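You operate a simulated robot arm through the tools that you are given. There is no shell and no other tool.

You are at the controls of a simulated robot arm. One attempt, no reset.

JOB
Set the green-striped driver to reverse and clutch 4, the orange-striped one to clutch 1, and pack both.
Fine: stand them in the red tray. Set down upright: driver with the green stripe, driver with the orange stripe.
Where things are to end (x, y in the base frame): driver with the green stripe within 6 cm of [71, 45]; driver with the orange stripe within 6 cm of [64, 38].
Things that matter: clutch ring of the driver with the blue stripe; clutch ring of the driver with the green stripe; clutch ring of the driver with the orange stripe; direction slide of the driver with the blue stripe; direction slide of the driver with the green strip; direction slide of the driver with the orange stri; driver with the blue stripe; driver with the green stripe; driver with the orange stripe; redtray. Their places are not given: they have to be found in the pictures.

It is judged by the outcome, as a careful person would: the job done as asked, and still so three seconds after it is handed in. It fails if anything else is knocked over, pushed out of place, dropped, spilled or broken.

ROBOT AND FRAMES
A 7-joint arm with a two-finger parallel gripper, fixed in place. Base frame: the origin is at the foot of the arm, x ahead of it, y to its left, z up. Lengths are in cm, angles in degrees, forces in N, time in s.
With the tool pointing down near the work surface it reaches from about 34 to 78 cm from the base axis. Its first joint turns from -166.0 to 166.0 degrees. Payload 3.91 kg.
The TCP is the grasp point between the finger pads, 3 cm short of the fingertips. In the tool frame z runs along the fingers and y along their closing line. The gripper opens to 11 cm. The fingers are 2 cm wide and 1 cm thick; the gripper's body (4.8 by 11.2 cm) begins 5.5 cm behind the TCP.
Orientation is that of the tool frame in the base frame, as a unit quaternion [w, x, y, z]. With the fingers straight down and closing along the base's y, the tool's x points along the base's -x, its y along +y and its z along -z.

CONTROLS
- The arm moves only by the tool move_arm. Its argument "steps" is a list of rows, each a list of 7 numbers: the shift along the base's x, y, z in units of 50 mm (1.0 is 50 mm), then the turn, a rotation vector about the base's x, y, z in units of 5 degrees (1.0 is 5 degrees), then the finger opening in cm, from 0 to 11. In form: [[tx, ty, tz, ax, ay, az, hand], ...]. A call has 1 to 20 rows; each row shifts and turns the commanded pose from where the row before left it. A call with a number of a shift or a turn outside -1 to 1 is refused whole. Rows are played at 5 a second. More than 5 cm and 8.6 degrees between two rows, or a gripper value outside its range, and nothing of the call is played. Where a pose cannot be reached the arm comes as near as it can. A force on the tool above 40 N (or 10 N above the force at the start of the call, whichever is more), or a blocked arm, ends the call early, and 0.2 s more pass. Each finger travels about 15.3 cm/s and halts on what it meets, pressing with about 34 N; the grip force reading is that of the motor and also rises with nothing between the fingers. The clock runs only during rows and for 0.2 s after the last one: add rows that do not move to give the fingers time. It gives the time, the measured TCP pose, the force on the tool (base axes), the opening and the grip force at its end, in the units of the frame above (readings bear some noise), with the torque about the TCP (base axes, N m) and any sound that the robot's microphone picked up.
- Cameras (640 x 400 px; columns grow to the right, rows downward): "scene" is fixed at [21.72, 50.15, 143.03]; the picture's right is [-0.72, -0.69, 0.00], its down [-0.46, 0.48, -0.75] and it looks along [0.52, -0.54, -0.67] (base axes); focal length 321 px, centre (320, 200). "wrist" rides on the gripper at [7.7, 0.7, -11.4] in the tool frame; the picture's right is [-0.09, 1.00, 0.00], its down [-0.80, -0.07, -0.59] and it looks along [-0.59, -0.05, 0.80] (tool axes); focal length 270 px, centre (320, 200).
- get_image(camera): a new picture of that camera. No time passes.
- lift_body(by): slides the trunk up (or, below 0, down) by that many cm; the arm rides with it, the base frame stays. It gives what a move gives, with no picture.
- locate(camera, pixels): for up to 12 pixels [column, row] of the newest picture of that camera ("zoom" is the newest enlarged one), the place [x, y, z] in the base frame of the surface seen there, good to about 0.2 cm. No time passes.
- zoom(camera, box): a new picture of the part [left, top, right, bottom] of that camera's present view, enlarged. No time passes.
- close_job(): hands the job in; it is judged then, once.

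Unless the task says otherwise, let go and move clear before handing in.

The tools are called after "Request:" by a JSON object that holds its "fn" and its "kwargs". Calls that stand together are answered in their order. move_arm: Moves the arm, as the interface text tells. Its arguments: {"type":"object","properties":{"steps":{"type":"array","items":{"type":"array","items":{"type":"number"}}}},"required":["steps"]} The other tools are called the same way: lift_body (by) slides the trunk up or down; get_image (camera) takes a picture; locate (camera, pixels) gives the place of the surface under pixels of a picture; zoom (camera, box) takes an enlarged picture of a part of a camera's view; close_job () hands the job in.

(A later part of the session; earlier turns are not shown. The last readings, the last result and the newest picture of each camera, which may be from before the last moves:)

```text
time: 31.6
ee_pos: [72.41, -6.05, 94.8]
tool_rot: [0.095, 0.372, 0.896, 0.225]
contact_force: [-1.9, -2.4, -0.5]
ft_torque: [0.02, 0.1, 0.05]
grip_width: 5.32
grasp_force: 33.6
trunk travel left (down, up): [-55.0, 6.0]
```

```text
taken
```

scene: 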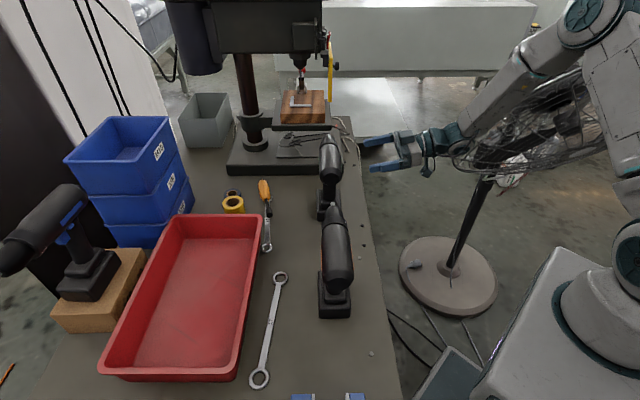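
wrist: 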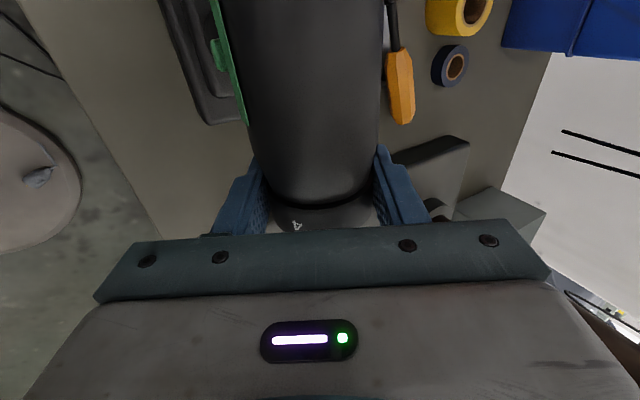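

Gripped at 5.32 cm; digit 4 is seen at (295,225). I'll turn slightly (−14° about the axis) and read the torque and sound.

Request:
{"fn": "move_arm", "kwargs": {"steps": [[0, 0, 0, -0.5, 0.5, 0, 4.5], [0, 0, 0, -0.5, 0.5, 0, 4.5], [0, 0, 0, -0.5, 0.5, 0, 4.5], [0, 0, 0, -0.5, 0.5, 0, 4.5]]}}

Request:
{"fn": "get_image", "kwargs": {"camera": "wrist"}}

Request:
{"fn": "zoom", "kwargs": {"camera": "scene", "box": [280, 110, 400, 230]}}

```text
time: 32.6
ee_pos: [72.59, -6.08, 94.7]
tool_rot: [0.048, 0.379, 0.918, 0.112]
contact_force: [-3.6, 1.4, -0.5]
ft_torque: [-0.06, -0.05, 0.11]
grip_width: 5.33
grasp_force: 34.0
trunk travel left (down, up): [-55.0, 6.0]
```

```text
taken
```

wrist: 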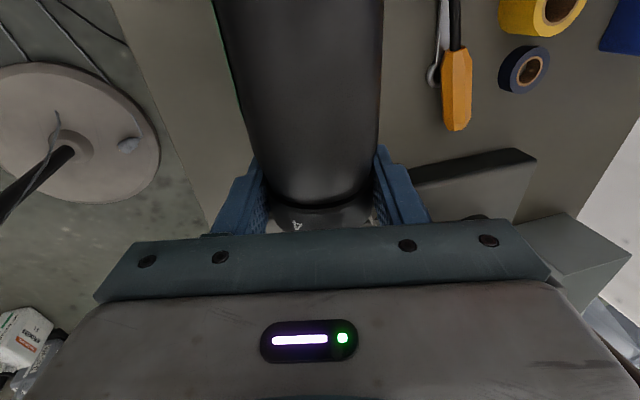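

```text
3.33 times, centred on (340, 170) of scene
```

zoom: 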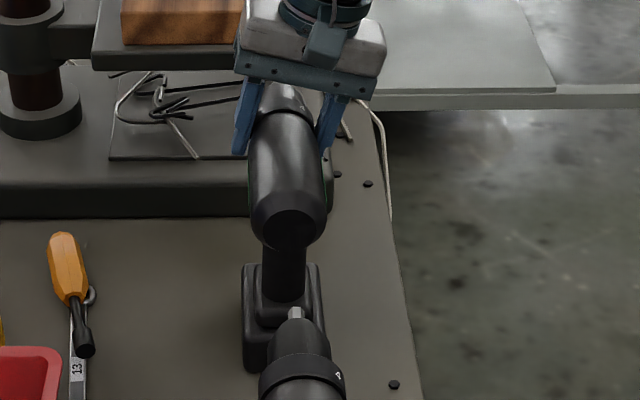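

The ring turned with the fingers with little torque and the driver stayed still. I'll continue another ~46° in small rows.

Request:
{"fn": "move_arm", "kwargs": {"steps": [[0, 0, 0, -0.5, 0.5, 0, 4.5], [0, 0, 0, -0.5, 0.5, 0, 4.5], [0, 0, 0, -0.5, 0.5, 0, 4.5], [0, 0, 0, -0.5, 0.5, 0, 4.5]]}}

Request:
{"fn": "move_arm", "kwargs": {"steps": [[0, 0, 0, -0.5, 0.5, 0, 4.5], [0, 0, 0, -0.5, 0.5, 0, 4.5], [0, 0, 0, -0.5, 0.5, 0, 4.5], [0, 0, 0, -0.5, 0.5, 0, 4.5]]}}

Request:
{"fn": "get_image", "kwargs": {"camera": "wrist"}}

Request:
{"fn": "zoom", "kwargs": {"camera": "scene", "box": [280, 110, 400, 230]}}

```text
time: 33.6
ee_pos: [72.68, -6.17, 94.77]
tool_rot: [0.001, 0.383, 0.924, -0.002]
contact_force: [-0.8, 1.4, 0.3]
ft_torque: [-0.29, -0.27, 0.0]
grip_width: 5.33
grasp_force: 33.2
trunk travel left (down, up): [-55.0, 6.0]
```

```text
time: 34.6
ee_pos: [72.76, -6.19, 94.87]
tool_rot: [-0.046, 0.379, 0.917, -0.115]
contact_force: [0.1, 0.6, -0.5]
ft_torque: [-0.33, -0.32, -0.04]
grip_width: 5.29
grasp_force: 34.1
trunk travel left (down, up): [-55.0, 6.0]
```

```text
taken
```

wrist: 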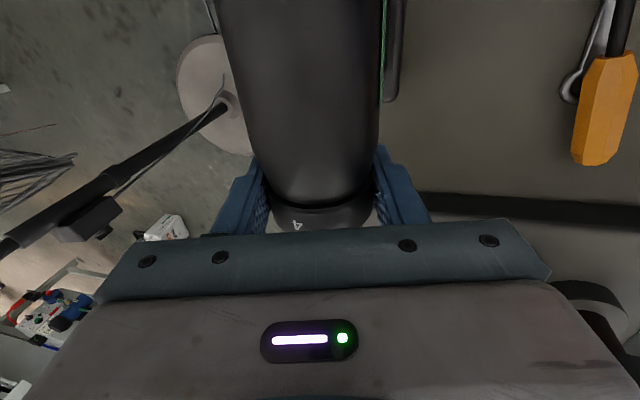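

```text
3.33 times, centred on (340, 170) of scene
```

zoom: 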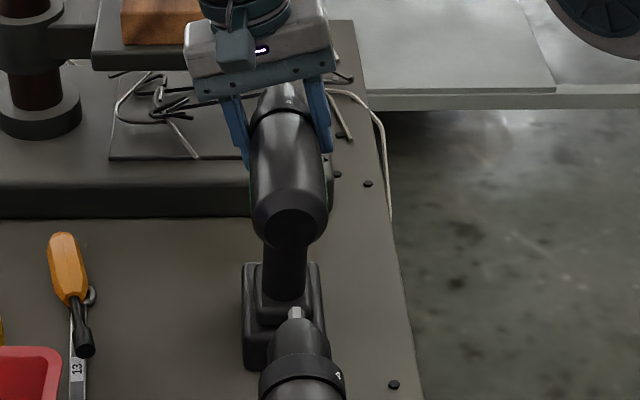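

Rotated ~42° so far with no click yet; 4 stays fixed relative to the fingers. Continuing toward 60°.

Request:
{"fn": "move_arm", "kwargs": {"steps": [[0, 0, 0, -0.5, 0.5, 0, 4.5], [0, 0, 0, -0.5, 0.5, 0, 4.5], [0, 0, 0, -0.5, 0.5, 0, 4.5]]}}

Request:
{"fn": "move_arm", "kwargs": {"steps": [[0, 0, 0, -0.5, 0.5, 0, 4.5], [0, 0, 0, -0.5, 0.5, 0, 4.5]]}}

Request:
{"fn": "zoom", "kwargs": {"camera": "wrist", "box": [240, 150, 400, 240]}}

Request:
{"fn": "zoom", "kwargs": {"camera": "scene", "box": [280, 110, 400, 230]}}

```text
time: 35.4
ee_pos: [72.71, -6.09, 94.81]
tool_rot: [-0.08, 0.373, 0.903, -0.199]
contact_force: [0.8, 0.0, -0.4]
ft_torque: [-0.42, -0.44, -0.02]
grip_width: 5.32
grasp_force: 34.3
trunk travel left (down, up): [-55.0, 6.0]
```

```text
time: 36.0
ee_pos: [71.82, -6.14, 94.67]
tool_rot: [-0.104, 0.367, 0.889, -0.254]
contact_force: [0.6, 1.1, -0.1]
ft_torque: [-0.18, -0.52, 0.03]
grip_width: 5.33
grasp_force: 33.6
out of reach, approached as far as the arm can: row 2
trunk travel left (down, up): [-55.0, 6.0]
```

```text
4.00 times, centred on (320, 195) of wrist
```

zoom: 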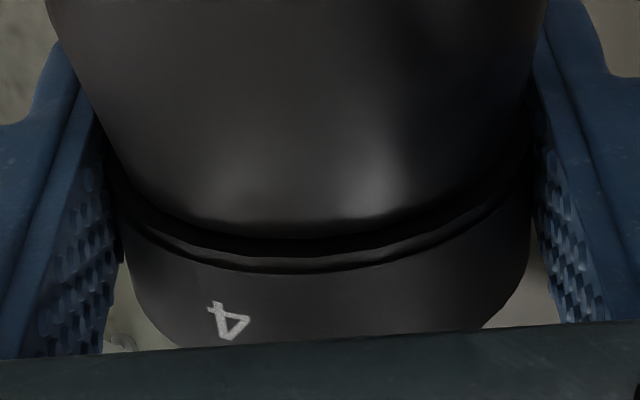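

```text
3.33 times, centred on (340, 170) of scene
```

zoom: 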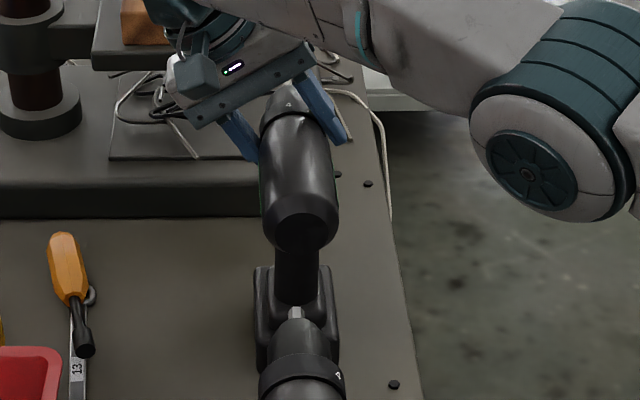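

The last row hit the reach limit and dragged the driver ~0.9 cm toward −x; I need to check it's still standing before acting.

Request:
{"fn": "get_image", "kwargs": {"camera": "wrist"}}

Request:
{"fn": "get_image", "kwargs": {"camera": "scene"}}

Request:
{"fn": "zoom", "kwargs": {"camera": "scene", "box": [305, 130, 365, 230]}}

```text
taken
```

wrist: 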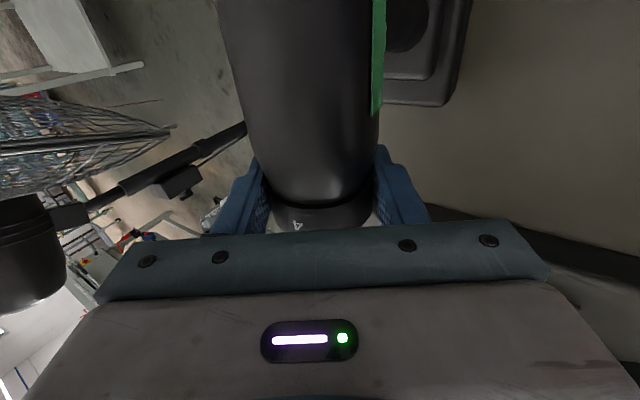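

```text
taken
```

scene: 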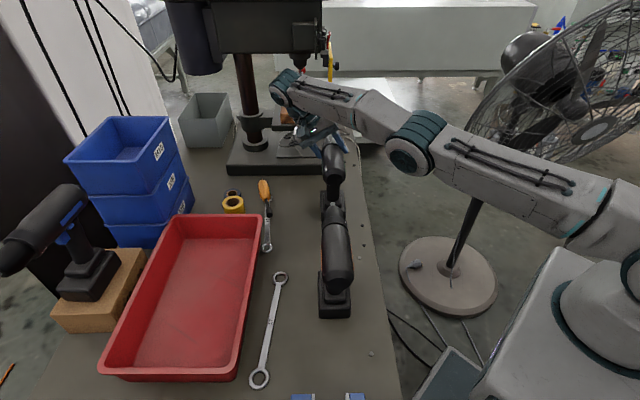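

```text
4.00 times, centred on (335, 180) of scene
```

zoom: 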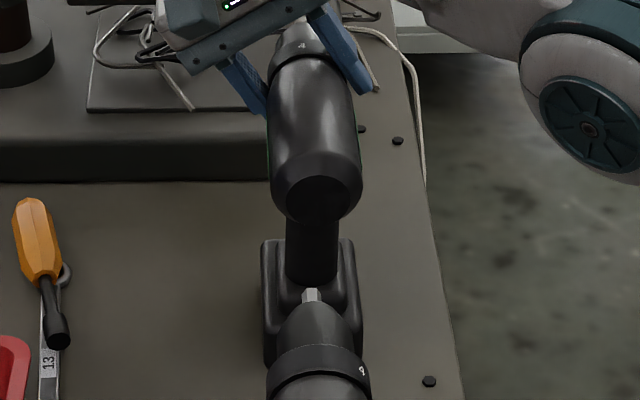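

4 is now nearly at the top of the ring and no sound was reported. I'll release and see where the ring settles.

Request:
{"fn": "move_arm", "kwargs": {"steps": [[0, 0, 0, 0, 0, 0, 5.6], [0, 0, 0, 0, 0, 0, 6.5], [0, 0, 0, 0, 0, 0, 8], [0, 0, 0, 0, 0, 0, 8]]}}

Request:
{"fn": "get_image", "kwargs": {"camera": "wrist"}}

Request:
{"fn": "zoom", "kwargs": {"camera": "scene", "box": [305, 130, 365, 230]}}

```text
time: 37.0
ee_pos: [71.72, -6.17, 94.85]
tool_rot: [-0.103, 0.366, 0.889, -0.254]
contact_force: [-0.1, 0.0, -0.4]
ft_torque: [0.03, -0.03, 0.02]
grip_width: 8.02
grasp_force: 0.1
trunk travel left (down, up): [-55.0, 6.0]
```

```text
taken
```

wrist: 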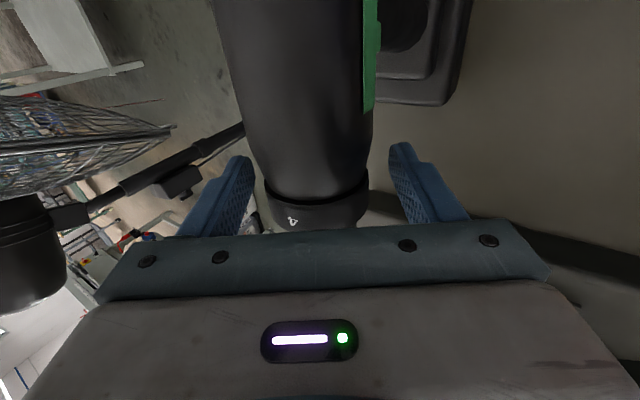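

```text
4.00 times, centred on (335, 180) of scene
```

zoom: 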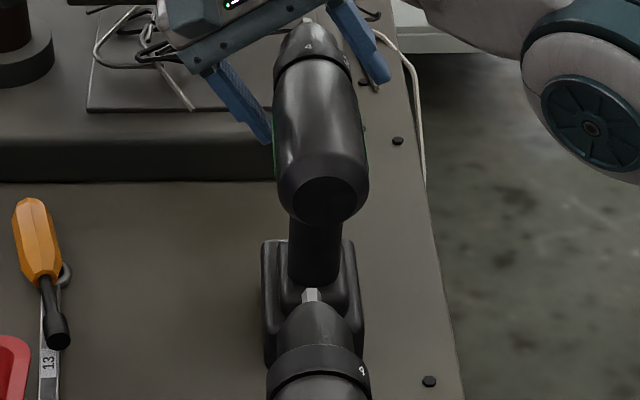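

The driver settled back upright and 4 sits near the top. I'll rotate the open fingers back upright around the ring, then rise to look.

Request:
{"fn": "move_arm", "kwargs": {"steps": [[0, 0, 0, 0.5, -0.5, 0, 9], [0, 0, 0, 0.5, -0.5, 0, 9], [0, 0, 0, 0.5, -0.5, 0, 9], [0, 0, 0, 0.5, -0.5, 0, 9], [0, 0, 0, 1, -1, 0, 9], [0, 0, 0, 1, -1, 0, 9], [0, 0, 0, 1, -1, 0, 9], [0, 0, 0, 0, 0, 0, 9]]}}

Request:
{"fn": "get_image", "kwargs": {"camera": "wrist"}}

```text
time: 38.8
ee_pos: [71.71, -6.15, 94.86]
tool_rot: [0.013, 0.382, 0.924, 0.028]
contact_force: [0.2, -0.4, -1.4]
ft_torque: [0.04, -0.03, -0.03]
grip_width: 8.99
grasp_force: 0.1
trunk travel left (down, up): [-55.0, 6.0]
```

```text
taken
```

wrist: 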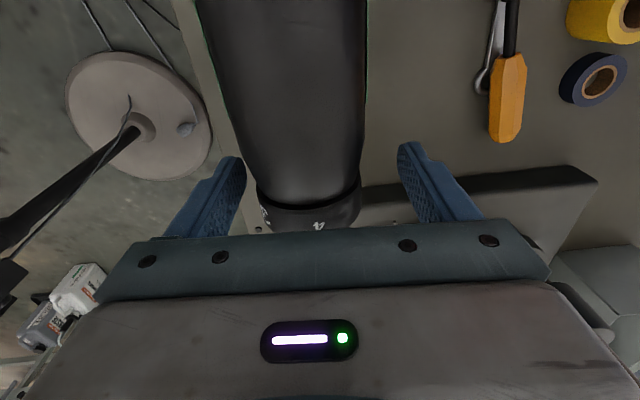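

Now 4 shows near top-center and 3 on the right. Rising to get a clear look.

Request:
{"fn": "move_arm", "kwargs": {"steps": [[0, 0, 0.4, 0, 0, 0, 10], [0, 0, 0.6, 0, 0, 0, 11], [0, 0, 0.8, 0, 0, 0, 11], [0, 0, 0.8, -0.5, 0.5, 0, 11], [0, 0, 0.5, 0, 0, 0, 11], [0, 0, 0, 0, 0, 0, 11]]}}

Request:
{"fn": "get_image", "kwargs": {"camera": "wrist"}}

Request:
{"fn": "zoom", "kwargs": {"camera": "wrist", "box": [270, 70, 380, 180]}}

Request:
{"fn": "zoom", "kwargs": {"camera": "scene", "box": [305, 130, 365, 230]}}

```text
time: 40.2
ee_pos: [71.6, -6.09, 110.38]
tool_rot: [0.001, 0.382, 0.924, 0.0]
contact_force: [-0.4, -0.8, -0.3]
ft_torque: [-0.01, 0.04, -0.01]
grip_width: 10.97
grasp_force: 0.0
trunk travel left (down, up): [-55.0, 6.0]
```

```text
taken
```

wrist: 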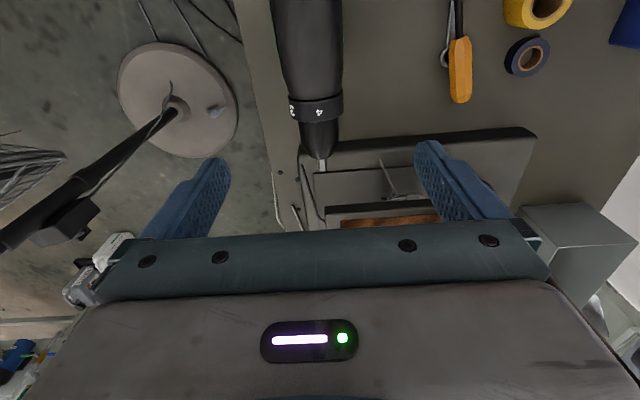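

```text
3.64 times, centred on (325, 125) of wrist
```

zoom: 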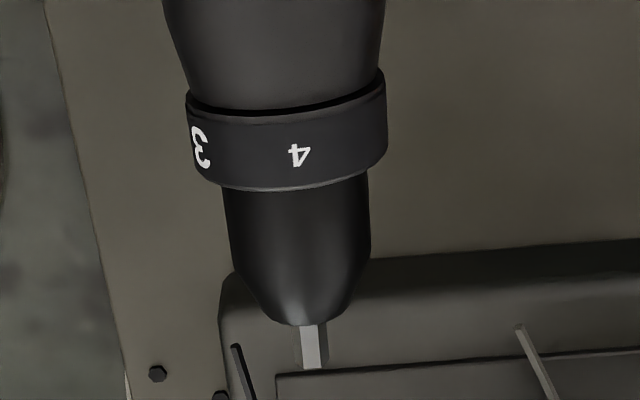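

```text
4.00 times, centred on (335, 180) of scene
```

zoom: 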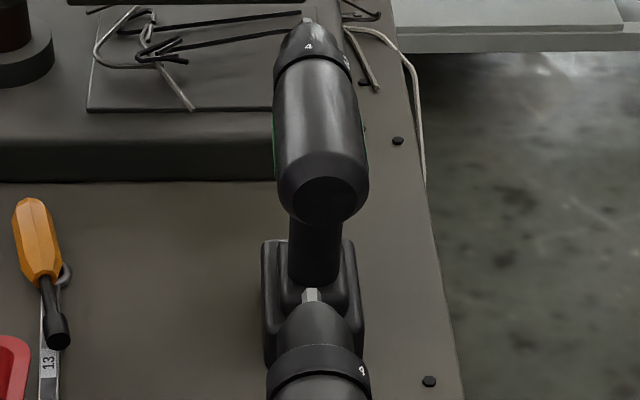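

The ring stays where it was left: 4 near the top, 3 about 60° to the right. I'll measure the driver's new position to grip again and test if the ring turns further the same way (looking for an end stop).

Request:
{"fn": "locate", "kwargs": {"camera": "wrist", "pixels": [[316, 110], [316, 102], [317, 120], [303, 10], [307, 40], [310, 70], [319, 140], [323, 164], [290, 112], [341, 106], [319, 112], [291, 110]]}}

```text
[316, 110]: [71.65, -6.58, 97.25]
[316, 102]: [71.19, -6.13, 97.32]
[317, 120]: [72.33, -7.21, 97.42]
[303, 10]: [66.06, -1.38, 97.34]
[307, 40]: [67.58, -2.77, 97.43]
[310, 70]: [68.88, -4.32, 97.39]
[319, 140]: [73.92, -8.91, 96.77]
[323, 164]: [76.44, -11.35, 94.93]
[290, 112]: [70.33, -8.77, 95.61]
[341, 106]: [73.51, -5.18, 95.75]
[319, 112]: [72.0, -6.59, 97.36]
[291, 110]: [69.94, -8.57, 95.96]
```

Ring center now ≈(71.8,−6.7,94.7). I'll re-grip with a +28° lean and try turning 20° further the same way.

Request:
{"fn": "move_arm", "kwargs": {"steps": [[-0.23, -0.26, 0, 1, -1, 0, 9], [-0.23, -0.26, 0, 1, -1, 0, 9], [-0.23, -0.26, -0.3, 1, -1, 0, 9], [-0.23, -0.27, -0.36, 1, -1, 0, 9], [0.156, 0.156, -0.413, 0, 0, 0, 9], [0.156, 0.156, -0.413, 0, 0, 0, 9], [0.156, 0.156, -0.413, 0, 0, 0, 9], [0.156, 0.156, -0.413, 0, 0, 0, 9], [0.156, 0.156, -0.413, 0, 0, 0, 9], [0.156, 0.156, -0.413, 0, 0, 0, 9], [0, 0, 0, 0, 0, 0, 8]]}}

Request:
{"fn": "get_image", "kwargs": {"camera": "wrist"}}

```text
time: 42.6
ee_pos: [71.85, -6.65, 94.88]
tool_rot: [0.096, 0.371, 0.896, 0.225]
contact_force: [-0.3, 0.2, 0.3]
ft_torque: [-0.01, 0.02, -0.03]
grip_width: 8.0
grasp_force: 0.1
trunk travel left (down, up): [-55.0, 6.0]
```

```text
taken
```

wrist: 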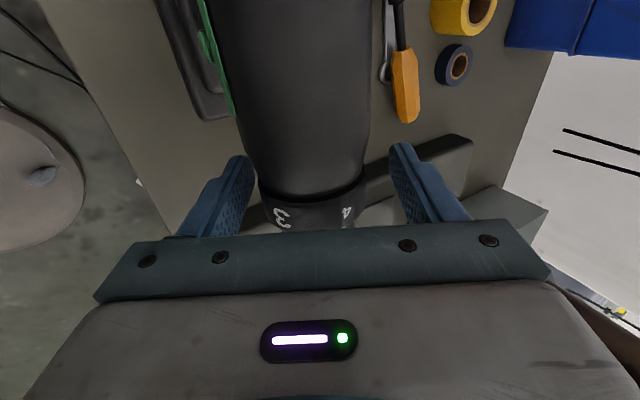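

The ring appears ~0.4 cm toward the left finger; I'll correct, close, and turn about −20°.

Request:
{"fn": "move_arm", "kwargs": {"steps": [[-0.05, -0.05, -0.03, 0, 0, 0, 7], [0, 0, 0, 0, 0, 0, 5.8], [0, 0, 0, 0, 0, 0, 4.5], [0, 0, 0, 0, 0, 0, 4.5], [0, 0, 0, 0, 0, 0, 4.5]]}}

Request:
{"fn": "move_arm", "kwargs": {"steps": [[0, 0, 0, -0.5, 0.5, 0, 4.5], [0, 0, 0, -0.5, 0.5, 0, 4.5], [0, 0, 0, -0.5, 0.5, 0, 4.5]]}}

Request:
{"fn": "move_arm", "kwargs": {"steps": [[0, 0, 0, -0.5, 0.5, 0, 4.5], [0, 0, 0, -0.5, 0.5, 0, 4.5], [0, 0, 0, -0.5, 0.5, 0, 4.5]]}}

Request:
{"fn": "get_image", "kwargs": {"camera": "wrist"}}

Request:
{"fn": "zoom", "kwargs": {"camera": "scene", "box": [305, 130, 365, 230]}}

```text
time: 43.8
ee_pos: [71.6, -7.04, 94.65]
tool_rot: [0.096, 0.371, 0.896, 0.225]
contact_force: [0.0, -0.9, -0.5]
ft_torque: [-0.14, -0.13, -0.16]
grip_width: 5.32
grasp_force: 33.8
trunk travel left (down, up): [-55.0, 6.0]
```

```text
time: 44.6
ee_pos: [71.65, -6.99, 94.55]
tool_rot: [0.06, 0.377, 0.913, 0.14]
contact_force: [2.8, 1.1, 0.8]
ft_torque: [0.52, -0.77, -0.08]
grip_width: 5.34
grasp_force: 34.4
trunk travel left (down, up): [-55.0, 6.0]
```

```text
time: 45.4
ee_pos: [71.7, -6.87, 94.54]
tool_rot: [0.024, 0.381, 0.922, 0.056]
contact_force: [1.7, 4.0, 0.2]
ft_torque: [0.32, -0.92, 0.01]
grip_width: 5.31
grasp_force: 34.4
trunk travel left (down, up): [-55.0, 6.0]
```

```text
taken
```

wrist: 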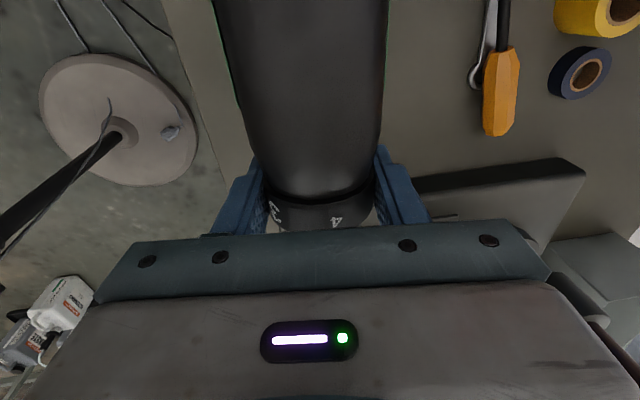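

```text
4.00 times, centred on (335, 180) of scene
```

zoom: 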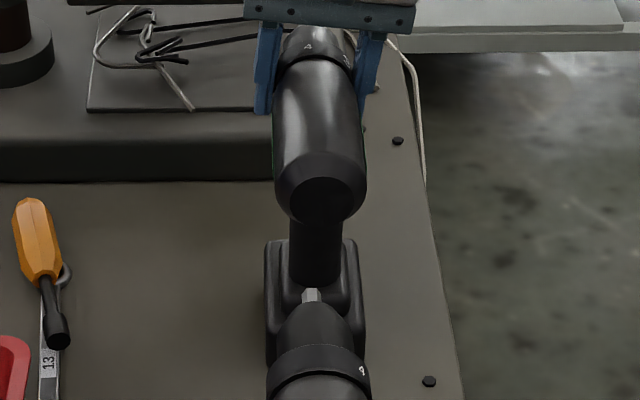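

Torque about the axis jumped to ~0.9 N·m and the fingers slipped ~12° on the ring: there is an end stop with 4 on top and 1 at the bottom. I'll now turn the other way to find the opposite stop.

Request:
{"fn": "move_arm", "kwargs": {"steps": [[0, 0, 0, 0.5, -0.5, 0, 4.5], [0, 0, 0, 0.5, -0.5, 0, 4.5], [0, 0, 0, 0.5, -0.5, 0, 4.5], [0, 0, 0, 0.5, -0.5, 0, 4.5], [0, 0, 0, 0.5, -0.5, 0, 4.5]]}}

Request:
{"fn": "move_arm", "kwargs": {"steps": [[0, 0, 0, 0.5, -0.5, 0, 4.5], [0, 0, 0, 0.5, -0.5, 0, 4.5], [0, 0, 0, 0.5, -0.5, 0, 4.5], [0, 0, 0, 0.5, -0.5, 0, 4.5], [0, 0, 0, 0.5, -0.5, 0, 4.5], [0, 0, 0, 0.5, -0.5, 0, 4.5]]}}

Request:
{"fn": "zoom", "kwargs": {"camera": "scene", "box": [305, 130, 365, 230]}}

Request:
{"fn": "get_image", "kwargs": {"camera": "wrist"}}

```text
time: 46.6
ee_pos: [71.68, -6.92, 94.43]
tool_rot: [0.083, 0.373, 0.903, 0.197]
contact_force: [-0.3, 1.1, -0.1]
ft_torque: [-0.53, -0.47, -0.01]
grip_width: 5.3
grasp_force: 33.9
trunk travel left (down, up): [-55.0, 6.0]
```

```text
time: 48.0
ee_pos: [71.56, -7.1, 94.57]
tool_rot: [0.151, 0.353, 0.85, 0.36]
contact_force: [-0.7, -0.2, -0.3]
ft_torque: [-0.5, -0.44, -0.01]
grip_width: 5.29
grasp_force: 33.8
trunk travel left (down, up): [-55.0, 6.0]
```

```text
4.00 times, centred on (335, 180) of scene
```

zoom: 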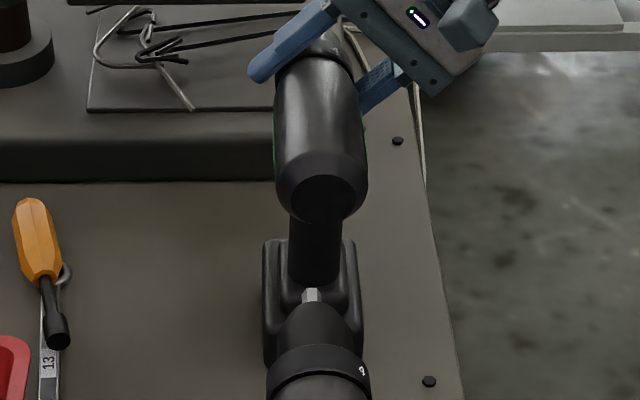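

```text
taken
```

wrist: 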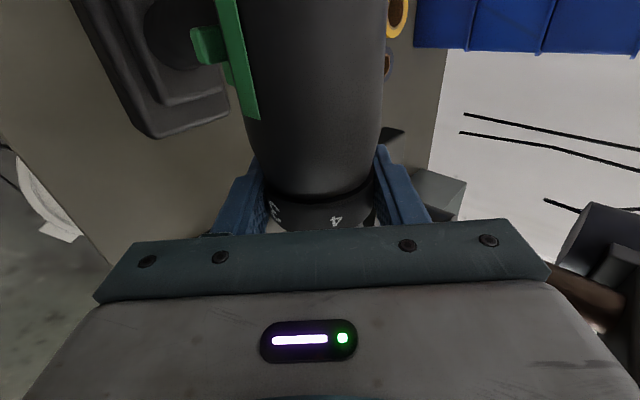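

Free again (axis torque ≈0). I'll continue this direction to a larger lean, since leaning toward the base side is easy for the arm.

Request:
{"fn": "move_arm", "kwargs": {"steps": [[0, 0, 0, 0.5, -0.5, 0, 4.5], [0, 0, 0, 0.5, -0.5, 0, 4.5], [0, 0, 0, 0.5, -0.5, 0, 4.5], [0, 0, 0, 0.5, -0.5, 0, 4.5]]}}

Request:
{"fn": "move_arm", "kwargs": {"steps": [[0, 0, 0, 0.5, -0.5, 0, 4.5], [0, 0, 0, 0.5, -0.5, 0, 4.5], [0, 0, 0, 0.5, -0.5, 0, 4.5], [0, 0, 0, 0.5, -0.5, 0, 4.5]]}}

Request:
{"fn": "get_image", "kwargs": {"camera": "wrist"}}

Request:
{"fn": "zoom", "kwargs": {"camera": "scene", "box": [300, 120, 420, 240]}}

```text
time: 49.0
ee_pos: [71.57, -6.97, 94.51]
tool_rot: [0.193, 0.333, 0.799, 0.462]
contact_force: [0.2, -0.3, -0.1]
ft_torque: [-0.52, -0.46, 0.02]
grip_width: 5.28
grasp_force: 33.4
trunk travel left (down, up): [-55.0, 6.0]
```

```text
time: 50.0
ee_pos: [71.63, -6.92, 94.49]
tool_rot: [0.232, 0.306, 0.736, 0.557]
contact_force: [-0.9, -0.9, -1.0]
ft_torque: [-0.58, -0.53, -0.01]
grip_width: 5.28
grasp_force: 34.6
trunk travel left (down, up): [-55.0, 6.0]
```

```text
taken
```

wrist: 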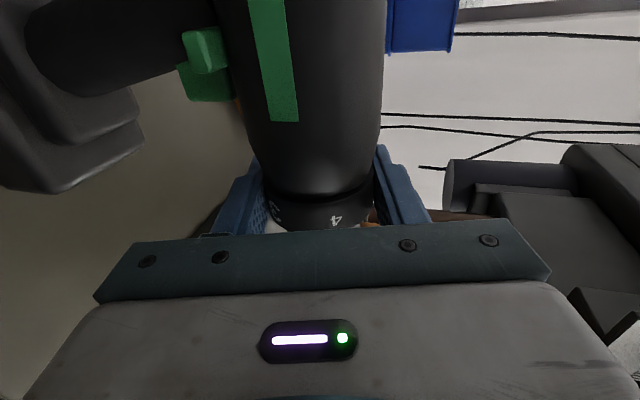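

```text
3.33 times, centred on (360, 180) of scene
```

zoom: 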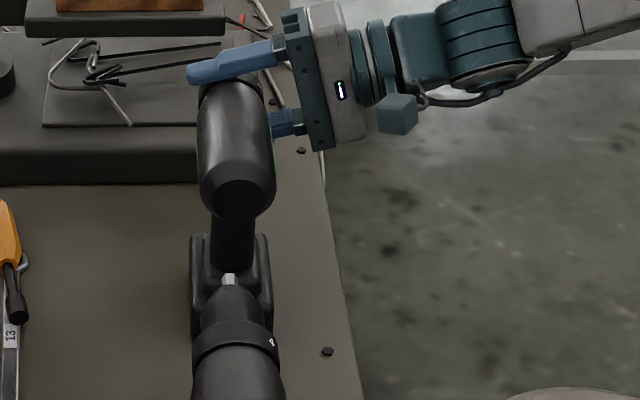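

Still free at 74° lean, with 4 now past its initial spot. Continuing to ~102°.

Request:
{"fn": "move_arm", "kwargs": {"steps": [[0, 0, 0, 0.5, -0.5, 0, 4.5], [0, 0, 0, 0.5, -0.5, 0, 4.5], [0, 0, 0, 0.5, -0.5, 0, 4.5], [0, 0, 0, 0.5, -0.5, 0, 4.5]]}}

Request:
{"fn": "move_arm", "kwargs": {"steps": [[0, 0, 0, 0.5, -0.5, 0, 4.5], [0, 0, 0, 0.5, -0.5, 0, 4.5], [0, 0, 0, 0.5, -0.5, 0, 4.5], [0, 0, 0, 0.5, -0.5, 0, 4.5]]}}

Request:
{"fn": "get_image", "kwargs": {"camera": "wrist"}}

Request:
{"fn": "zoom", "kwargs": {"camera": "scene", "box": [300, 120, 420, 240]}}

```text
time: 51.0
ee_pos: [71.66, -7.01, 94.38]
tool_rot: [0.268, 0.276, 0.663, 0.643]
contact_force: [0.5, 0.0, -0.8]
ft_torque: [-0.51, -0.48, 0.02]
grip_width: 5.35
grasp_force: 33.8
trunk travel left (down, up): [-55.0, 6.0]
```

```text
time: 52.0
ee_pos: [71.72, -6.99, 94.58]
tool_rot: [0.299, 0.241, 0.577, 0.72]
contact_force: [0.0, -0.3, -11.6]
ft_torque: [-0.48, -0.44, 0.0]
grip_width: 5.28
grasp_force: 34.5
trunk travel left (down, up): [-55.0, 6.0]
```

```text
taken
```

wrist: 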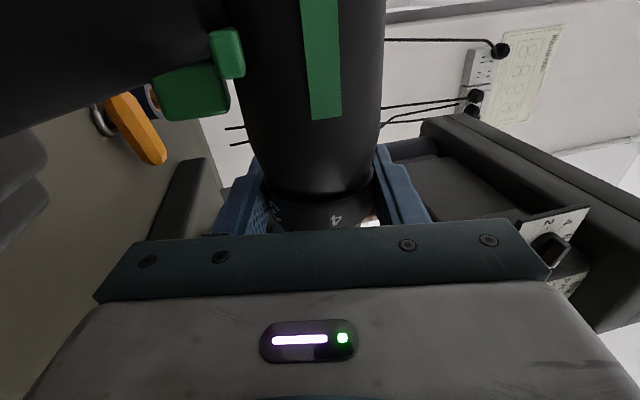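

```text
3.33 times, centred on (360, 180) of scene
```

zoom: 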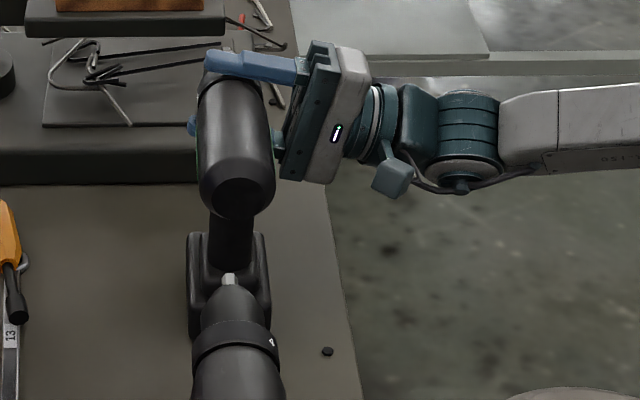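

About 10 N of the driver's weight has come onto the tool at 102° lean, axis torque still ≈0. I'll release, then swing the open fingers back around the ring for a second bite.

Request:
{"fn": "move_arm", "kwargs": {"steps": [[0, 0, -0.02, 0, 0, 0, 5.4], [0, 0, 0, 0, 0, 0, 6], [0, 0, 0, 0, 0, 0, 7.5], [0, 0, 0, 0, 0, 0, 9], [0, 0, 0, 0, 0, 0, 9]]}}

Request:
{"fn": "get_image", "kwargs": {"camera": "wrist"}}

Request:
{"fn": "zoom", "kwargs": {"camera": "scene", "box": [300, 120, 420, 240]}}

```text
time: 53.2
ee_pos: [71.54, -6.96, 94.55]
tool_rot: [0.299, 0.241, 0.577, 0.721]
contact_force: [-1.2, 0.0, 0.7]
ft_torque: [0.03, -0.02, 0.04]
grip_width: 9.01
grasp_force: 0.0
trunk travel left (down, up): [-55.0, 6.0]
```

```text
taken
```

wrist: 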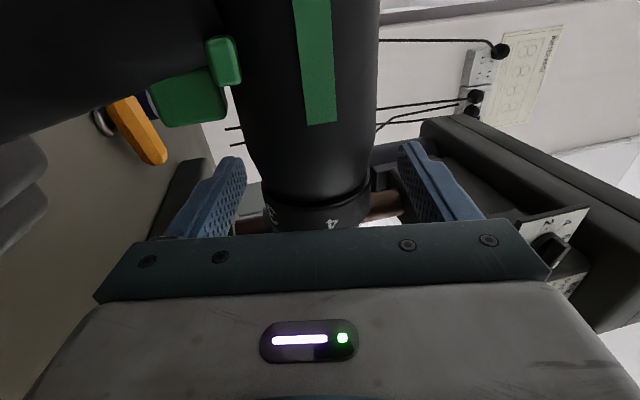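

```text
3.33 times, centred on (360, 180) of scene
```

zoom: 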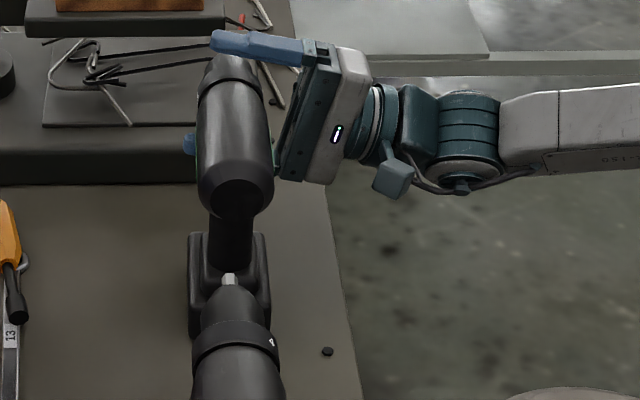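

The driver is steady. While here the slide is close at (222,60); I'll zoom on it.

Request:
{"fn": "zoom", "kwargs": {"camera": "wrist", "box": [140, 10, 280, 150]}}

Request:
{"fn": "locate", "kwargs": {"camera": "wrist", "pixels": [[213, 60], [225, 62], [232, 62], [218, 42], [228, 78], [218, 60], [190, 95], [310, 60], [310, 110], [100, 60], [320, 60]]}}

```text
2.86 times, centred on (210, 80) of wrist
```

zoom: 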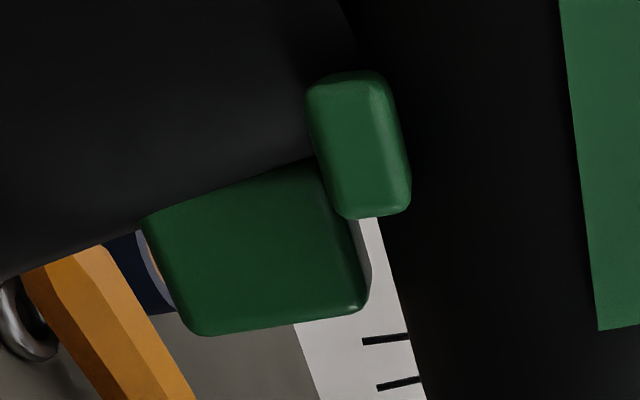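

```text
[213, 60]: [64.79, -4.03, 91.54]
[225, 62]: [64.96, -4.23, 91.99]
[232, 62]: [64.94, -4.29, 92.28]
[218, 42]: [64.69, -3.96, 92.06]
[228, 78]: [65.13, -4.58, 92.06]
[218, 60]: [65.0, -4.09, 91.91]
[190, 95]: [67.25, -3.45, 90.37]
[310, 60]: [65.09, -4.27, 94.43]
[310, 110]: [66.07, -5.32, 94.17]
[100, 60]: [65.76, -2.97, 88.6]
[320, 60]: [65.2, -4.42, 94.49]
```

Nub right end is ~3.05 cm from the axis. Now I'll swing the open fingers back to about −18° lean for a second bite.

Request:
{"fn": "move_arm", "kwargs": {"steps": [[0, 0, 0, -1, 1, 0, 9], [0, 0, 0, -1, 1, 0, 9], [0, 0, 0, -1, 1, 0, 9], [0, 0, 0, -1, 1, 0, 9], [0, 0, 0, -1, 1, 0, 9], [0, 0, 0, -1, 1, 0, 9], [0, 0, 0, -1, 1, 0, 9], [0, 0, 0, -1, 1, 0, 9], [0, 0, 0, -1, 1, 0, 9], [0, 0, 0, -1, 1, 0, 9], [0, 0, 0, -1, 1, 0, 9], [0, 0, 0, -1, 1, 0, 9], [0, 0, 0, -1, 1, 0, 9], [0, 0, 0, -1, 1, 0, 9], [0, 0, 0, -1, 1, 0, 9], [0, 0, 0, -1, 1, 0, 9], [0, 0, 0, -1, 1, 0, 9], [0, 0, 0, 0, 0, 0, 9]]}}

Request:
{"fn": "get_image", "kwargs": {"camera": "wrist"}}

Request:
{"fn": "zoom", "kwargs": {"camera": "scene", "box": [300, 120, 420, 240]}}

```text
time: 57.0
ee_pos: [71.64, -7.03, 94.53]
tool_rot: [-0.057, 0.378, 0.913, -0.144]
contact_force: [0.0, -0.1, 0.1]
ft_torque: [-0.03, 0.02, -0.02]
grip_width: 8.98
grasp_force: 0.0
trunk travel left (down, up): [-55.0, 6.0]
```

```text
taken
```

wrist: 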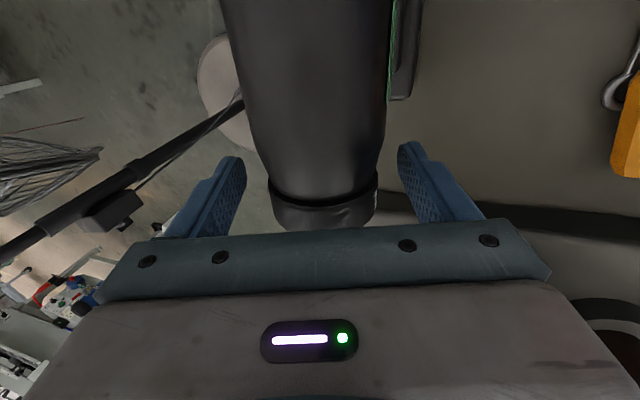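

```text
3.33 times, centred on (360, 180) of scene
```

zoom: 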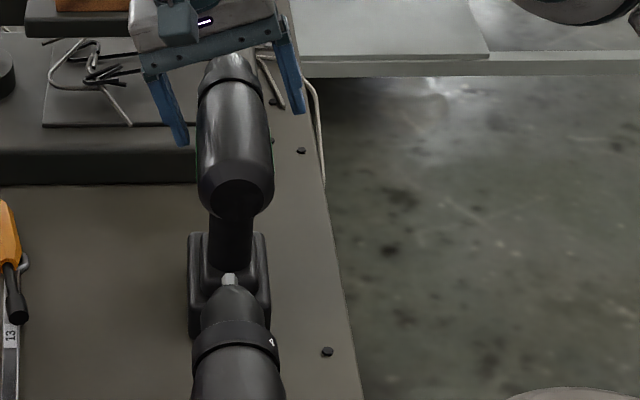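

Centred with the ring blank on top. Closing and turning the positive way again, watching the axis torque.

Request:
{"fn": "move_arm", "kwargs": {"steps": [[0, 0, 0, 0, 0, 0, 7], [0, 0, 0, 0, 0, 0, 5.8], [0, 0, 0, 0, 0, 0, 4.5], [0, 0, 0, 0, 0, 0, 4.5], [0, 0, 0, 0, 0, 0, 4.5]]}}

Request:
{"fn": "move_arm", "kwargs": {"steps": [[0, 0, 0, 0.5, -0.5, 0, 4.5], [0, 0, 0, 0.5, -0.5, 0, 4.5], [0, 0, 0, 0.5, -0.5, 0, 4.5], [0, 0, 0, 0.5, -0.5, 0, 4.5], [0, 0, 0, 0.5, -0.5, 0, 4.5], [0, 0, 0, 0.5, -0.5, 0, 4.5], [0, 0, 0, 0.5, -0.5, 0, 4.5], [0, 0, 0, 0.5, -0.5, 0, 4.5]]}}

Request:
{"fn": "move_arm", "kwargs": {"steps": [[0, 0, 0, 0.5, -0.5, 0, 4.5], [0, 0, 0, 0.5, -0.5, 0, 4.5], [0, 0, 0, 0.5, -0.5, 0, 4.5], [0, 0, 0, 0.5, -0.5, 0, 4.5], [0, 0, 0, 0.5, -0.5, 0, 4.5], [0, 0, 0, 0.5, -0.5, 0, 4.5], [0, 0, 0, 0.5, -0.5, 0, 4.5], [0, 0, 0, 0.5, -0.5, 0, 4.5]]}}

Request:
{"fn": "get_image", "kwargs": {"camera": "wrist"}}

Request:
{"fn": "zoom", "kwargs": {"camera": "scene", "box": [300, 120, 420, 240]}}

```text
time: 58.2
ee_pos: [71.73, -6.88, 94.43]
tool_rot: [-0.057, 0.378, 0.913, -0.143]
contact_force: [2.9, 0.1, -0.3]
ft_torque: [-0.09, -0.07, -0.05]
grip_width: 5.26
grasp_force: 33.9
trunk travel left (down, up): [-55.0, 6.0]
```

```text
time: 60.0
ee_pos: [71.6, -7.02, 94.45]
tool_rot: [0.037, 0.381, 0.92, 0.085]
contact_force: [5.1, -2.2, 6.0]
ft_torque: [-0.24, -0.17, 0.06]
grip_width: 5.26
grasp_force: 34.1
trunk travel left (down, up): [-55.0, 6.0]
```

```text
time: 61.8
ee_pos: [71.57, -7.03, 94.53]
tool_rot: [0.129, 0.361, 0.871, 0.307]
contact_force: [2.0, -4.4, 2.5]
ft_torque: [-0.16, -0.2, 0.15]
grip_width: 5.28
grasp_force: 34.2
trunk travel left (down, up): [-55.0, 6.0]
```

```text
taken
```

wrist: 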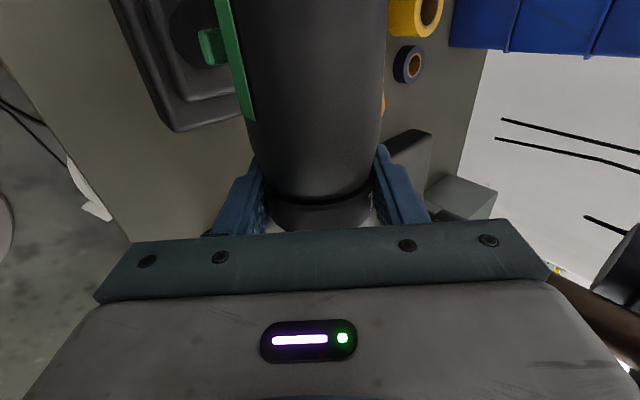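

```text
3.33 times, centred on (360, 180) of scene
```

zoom: 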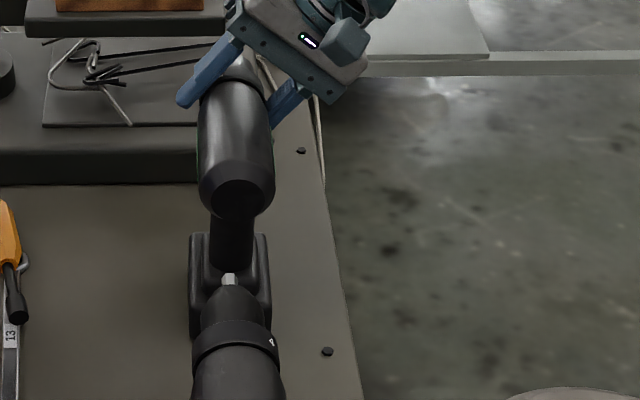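

Still no stop after 57°. Continuing in small rows to ~+67° lean.

Request:
{"fn": "move_arm", "kwargs": {"steps": [[0, 0, 0, 0.5, -0.5, 0, 4.5], [0, 0, 0, 0.5, -0.5, 0, 4.5], [0, 0, 0, 0.5, -0.5, 0, 4.5], [0, 0, 0, 0.5, -0.5, 0, 4.5]]}}

Request:
{"fn": "move_arm", "kwargs": {"steps": [[0, 0, 0, 0.5, -0.5, 0, 4.5], [0, 0, 0, 0.5, -0.5, 0, 4.5], [0, 0, 0, 0.5, -0.5, 0, 4.5]]}}

Request:
{"fn": "move_arm", "kwargs": {"steps": [[0, 0, 0, 0.5, -0.5, 0, 4.5], [0, 0, 0, 0.5, -0.5, 0, 4.5]]}}

Request:
{"fn": "get_image", "kwargs": {"camera": "wrist"}}

Request:
{"fn": "zoom", "kwargs": {"camera": "scene", "box": [300, 120, 420, 240]}}

```text
time: 62.8
ee_pos: [71.64, -6.92, 94.4]
tool_rot: [0.172, 0.343, 0.826, 0.413]
contact_force: [0.2, -4.2, 1.5]
ft_torque: [-0.13, -0.16, 0.19]
grip_width: 5.3
grasp_force: 34.1
trunk travel left (down, up): [-55.0, 6.0]
```

```text
time: 63.6
ee_pos: [71.69, -6.87, 94.44]
tool_rot: [0.204, 0.325, 0.785, 0.487]
contact_force: [0.0, -3.4, -0.3]
ft_torque: [-0.36, -0.37, 0.15]
grip_width: 5.3
grasp_force: 34.0
trunk travel left (down, up): [-55.0, 6.0]
```

```text
time: 64.2
ee_pos: [71.69, -6.95, 94.47]
tool_rot: [0.223, 0.313, 0.753, 0.534]
contact_force: [-3.4, -1.1, -0.6]
ft_torque: [-0.51, 0.84, 0.18]
grip_width: 5.31
grasp_force: 33.9
trunk travel left (down, up): [-55.0, 6.0]
```

```text
taken
```

wrist: 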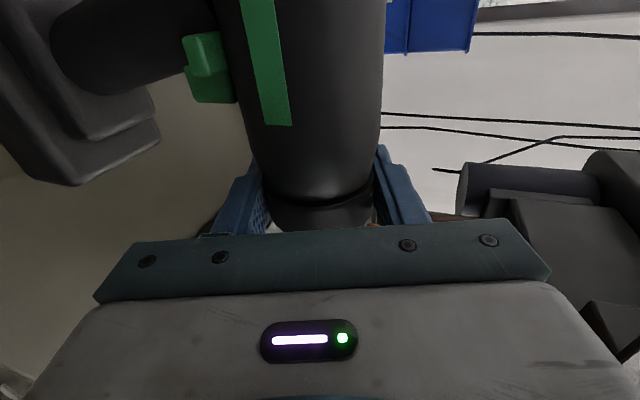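

```text
3.33 times, centred on (360, 180) of scene
```

zoom: 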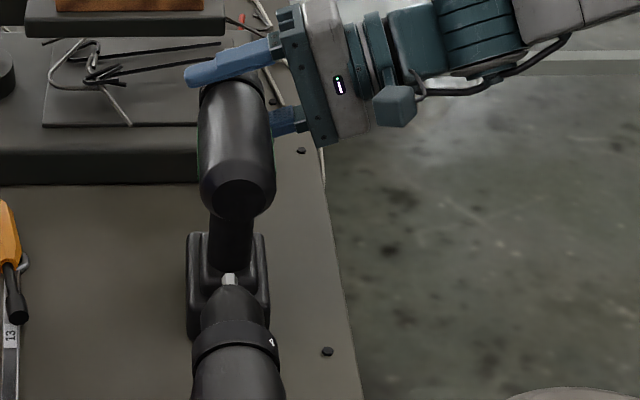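

Axis torque hit −0.95 N·m at ~71° lean: that's the opposite stop, ~180° from the first. With four digits 60° apart over 180°, the only consistent reading point is the underside (1…4), so the ring started at 2 and is now at 4. Releasing and backing out.

Request:
{"fn": "move_arm", "kwargs": {"steps": [[0, 0, 0, -0.1, 0.1, 0, 4.5], [0, 0, 0, 0, 0, 0, 5.5], [0, 0, 0, 0, 0, 0, 6.5], [0, 0, 0, 0, 0, 0, 8], [0, 0, 0, 0, 0, 0, 9]]}}

Request:
{"fn": "move_arm", "kwargs": {"steps": [[-0.2, -0.2, 0.1, 0, 0, 0, 9], [-0.3, -0.3, 0.15, 0, 0, 0, 9], [-0.3, -0.3, 0.15, 0, 0, 0, 9], [-0.3, -0.3, 0.15, 0, 0, 0, 9], [-0.3, -0.3, 0.15, 0, 0, 0, 9], [0, 0, 0, 0, 0, 0, 9]]}}

Request:
{"fn": "get_image", "kwargs": {"camera": "wrist"}}

Request:
{"fn": "zoom", "kwargs": {"camera": "scene", "box": [300, 120, 420, 240]}}

```text
time: 65.4
ee_pos: [71.6, -6.97, 94.42]
tool_rot: [0.22, 0.314, 0.757, 0.529]
contact_force: [0.3, 0.7, 0.6]
ft_torque: [0.01, 0.0, 0.0]
grip_width: 8.98
grasp_force: 0.0
trunk travel left (down, up): [-55.0, 6.0]
```

```text
time: 66.8
ee_pos: [64.89, -13.43, 98.12]
tool_rot: [0.22, 0.313, 0.758, 0.528]
contact_force: [0.6, 0.3, -0.6]
ft_torque: [0.02, -0.03, 0.0]
grip_width: 9.0
grasp_force: 0.1
trunk travel left (down, up): [-55.0, 6.0]
```

```text
taken
```

wrist: 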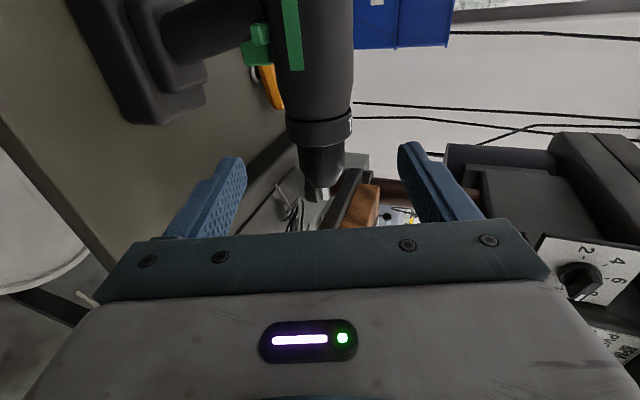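

```text
3.33 times, centred on (360, 180) of scene
```

zoom: 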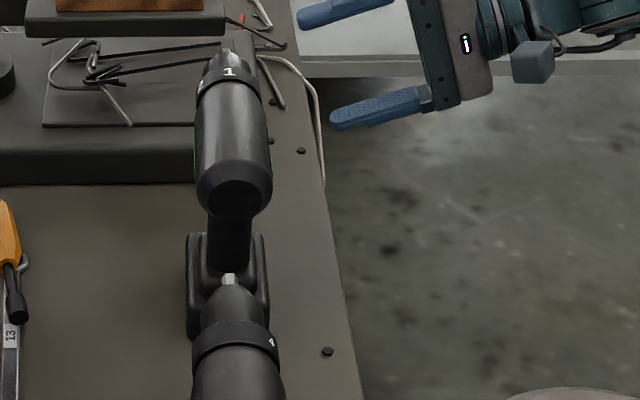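

After release, "1" shows on top of the green ring, so 4 is underneath. I want to confirm the underside reading, so I'll roll the wrist and look up at the green driver from low on its right.

Request:
{"fn": "move_arm", "kwargs": {"steps": [[-0.05, -0.05, 0, -1, -1, 0.5, 9], [-0.05, -0.05, 0, -1, -1, 0.5, 9], [0, 0, 0, -1, -1, 0.5, 9], [0, 0, 0, -1, -1, 0.5, 9], [0, 0, 0, -1, -1, 0.5, 9], [0, 0, 0, -1, -1, 0.5, 9], [0, 0, 0, -1, -1, 0.5, 9], [0, 0, 0, -1, -1, 0.5, 9], [0, 0, 0, -1, -1, 0.5, 9], [0, 0, 0, -1, -1, 0.5, 9], [0, 0, 0, -1, -1, 0.5, 9], [0, 0, 0, -1, -1, 0.5, 9]]}}

Request:
{"fn": "get_image", "kwargs": {"camera": "wrist"}}

```text
time: 69.4
ee_pos: [63.86, -13.41, 98.35]
tool_rot: [0.535, -0.314, 0.754, 0.216]
contact_force: [0.0, 0.1, 1.5]
ft_torque: [-0.03, 0.01, -0.01]
grip_width: 9.01
grasp_force: 0.0
trunk travel left (down, up): [-55.0, 6.0]
```

```text
taken
```

wrist: 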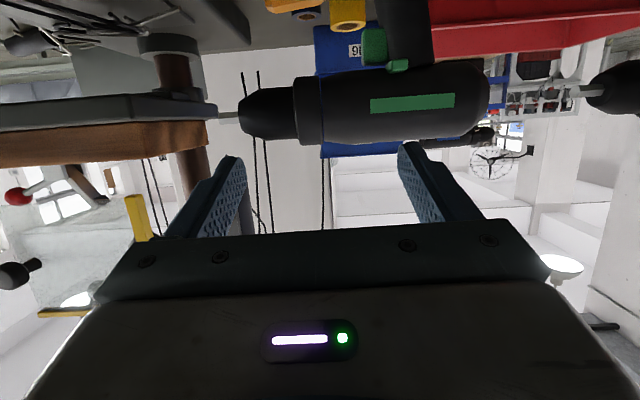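

Good orientation. Now tilt up another ~40° and lower by ~9 cm to look at the underside.

Request:
{"fn": "move_arm", "kwargs": {"steps": [[-0.1, 0, -0.3, 1, -1, 0, 9], [-0.1, 0, -0.3, 1, -1, 0, 9], [-0.1, 0, -0.3, 1, -1, 0, 9], [-0.1, 0, -0.3, 1, -1, 0, 9], [0, 0, -0.3, 1, -1, 0, 9], [0, 0, -0.2, 0.6, -0.6, 0, 9], [0, 0, 0, 0, 0, 0, 9]]}}

Request:
{"fn": "get_image", "kwargs": {"camera": "wrist"}}

Request:
{"fn": "zoom", "kwargs": {"camera": "wrist", "box": [240, 60, 440, 220]}}

```text
time: 70.2
ee_pos: [61.98, -21.63, 91.23]
tool_rot: [0.672, -0.235, 0.637, 0.294]
contact_force: [-0.6, -14.5, 1.5]
ft_torque: [-0.21, 0.11, 0.81]
grip_width: 9.02
grasp_force: 0.0
trunk travel left (down, up): [-55.0, 6.0]
stopped in row 4: the arm was blocked; the commanded pose is now the measured one
```

```text
taken
```

wrist: 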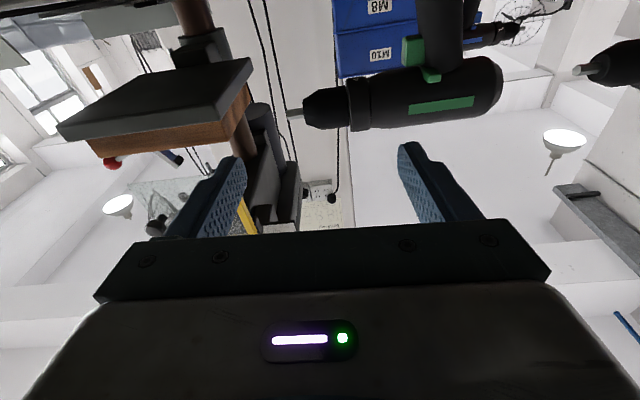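

```text
2.50 times, centred on (340, 140) of wrist
```

zoom: 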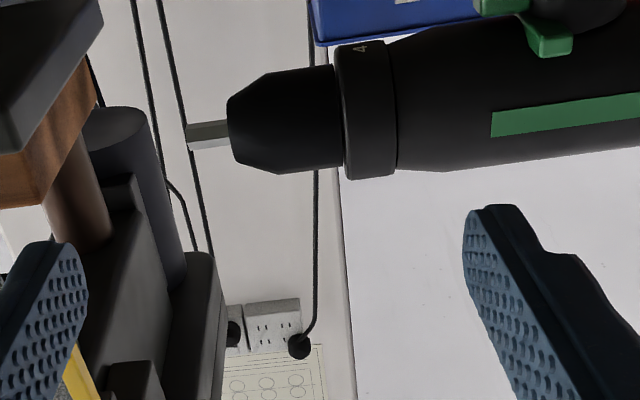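

The arm was blocked in row 4 and swung ~8 cm toward −y; I'll check the scene before going on.

Request:
{"fn": "get_image", "kwargs": {"camera": "scene"}}

Request:
{"fn": "zoom", "kwargs": {"camera": "scene", "box": [320, 60, 640, 260]}}

```text
taken
```

scene: 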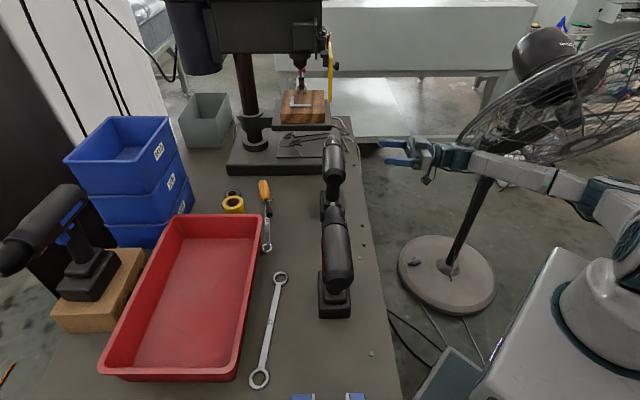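

```text
2.00 times, centred on (480, 160) of scene
```

zoom: 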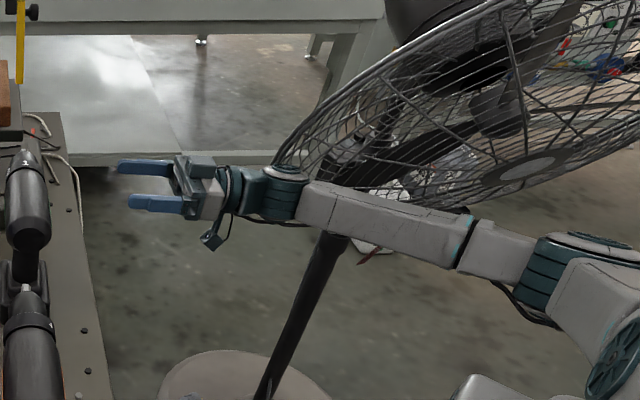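

The forearm is near the fan cage. I'll move away from it right away: toward +y then up, small steps.

Request:
{"fn": "move_arm", "kwargs": {"steps": [[0, 0.3, 0.1, 0, 0, 0, 9], [0, 0.3, 0.2, -0.5, 0.5, 0, 9], [0, 0.3, 0.3, -0.5, 0.5, 0, 9]]}}

Request:
{"fn": "get_image", "kwargs": {"camera": "scene"}}

```text
time: 71.0
ee_pos: [62.12, -14.7, 95.33]
tool_rot: [0.63, -0.262, 0.682, 0.265]
contact_force: [0.6, -0.1, 1.2]
ft_torque: [-0.02, -0.05, 0.02]
grip_width: 9.0
grasp_force: 0.1
trunk travel left (down, up): [-55.0, 6.0]
```

```text
taken
```

scene: 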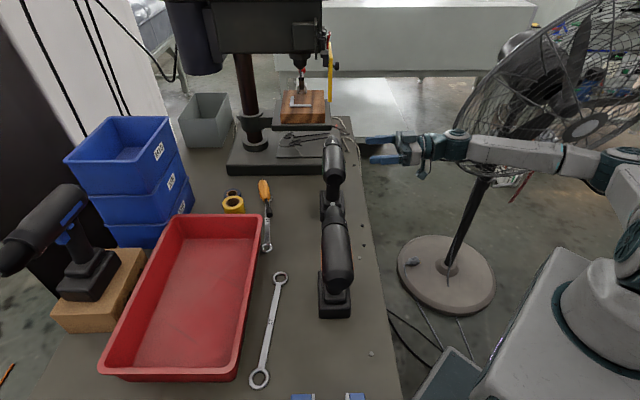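

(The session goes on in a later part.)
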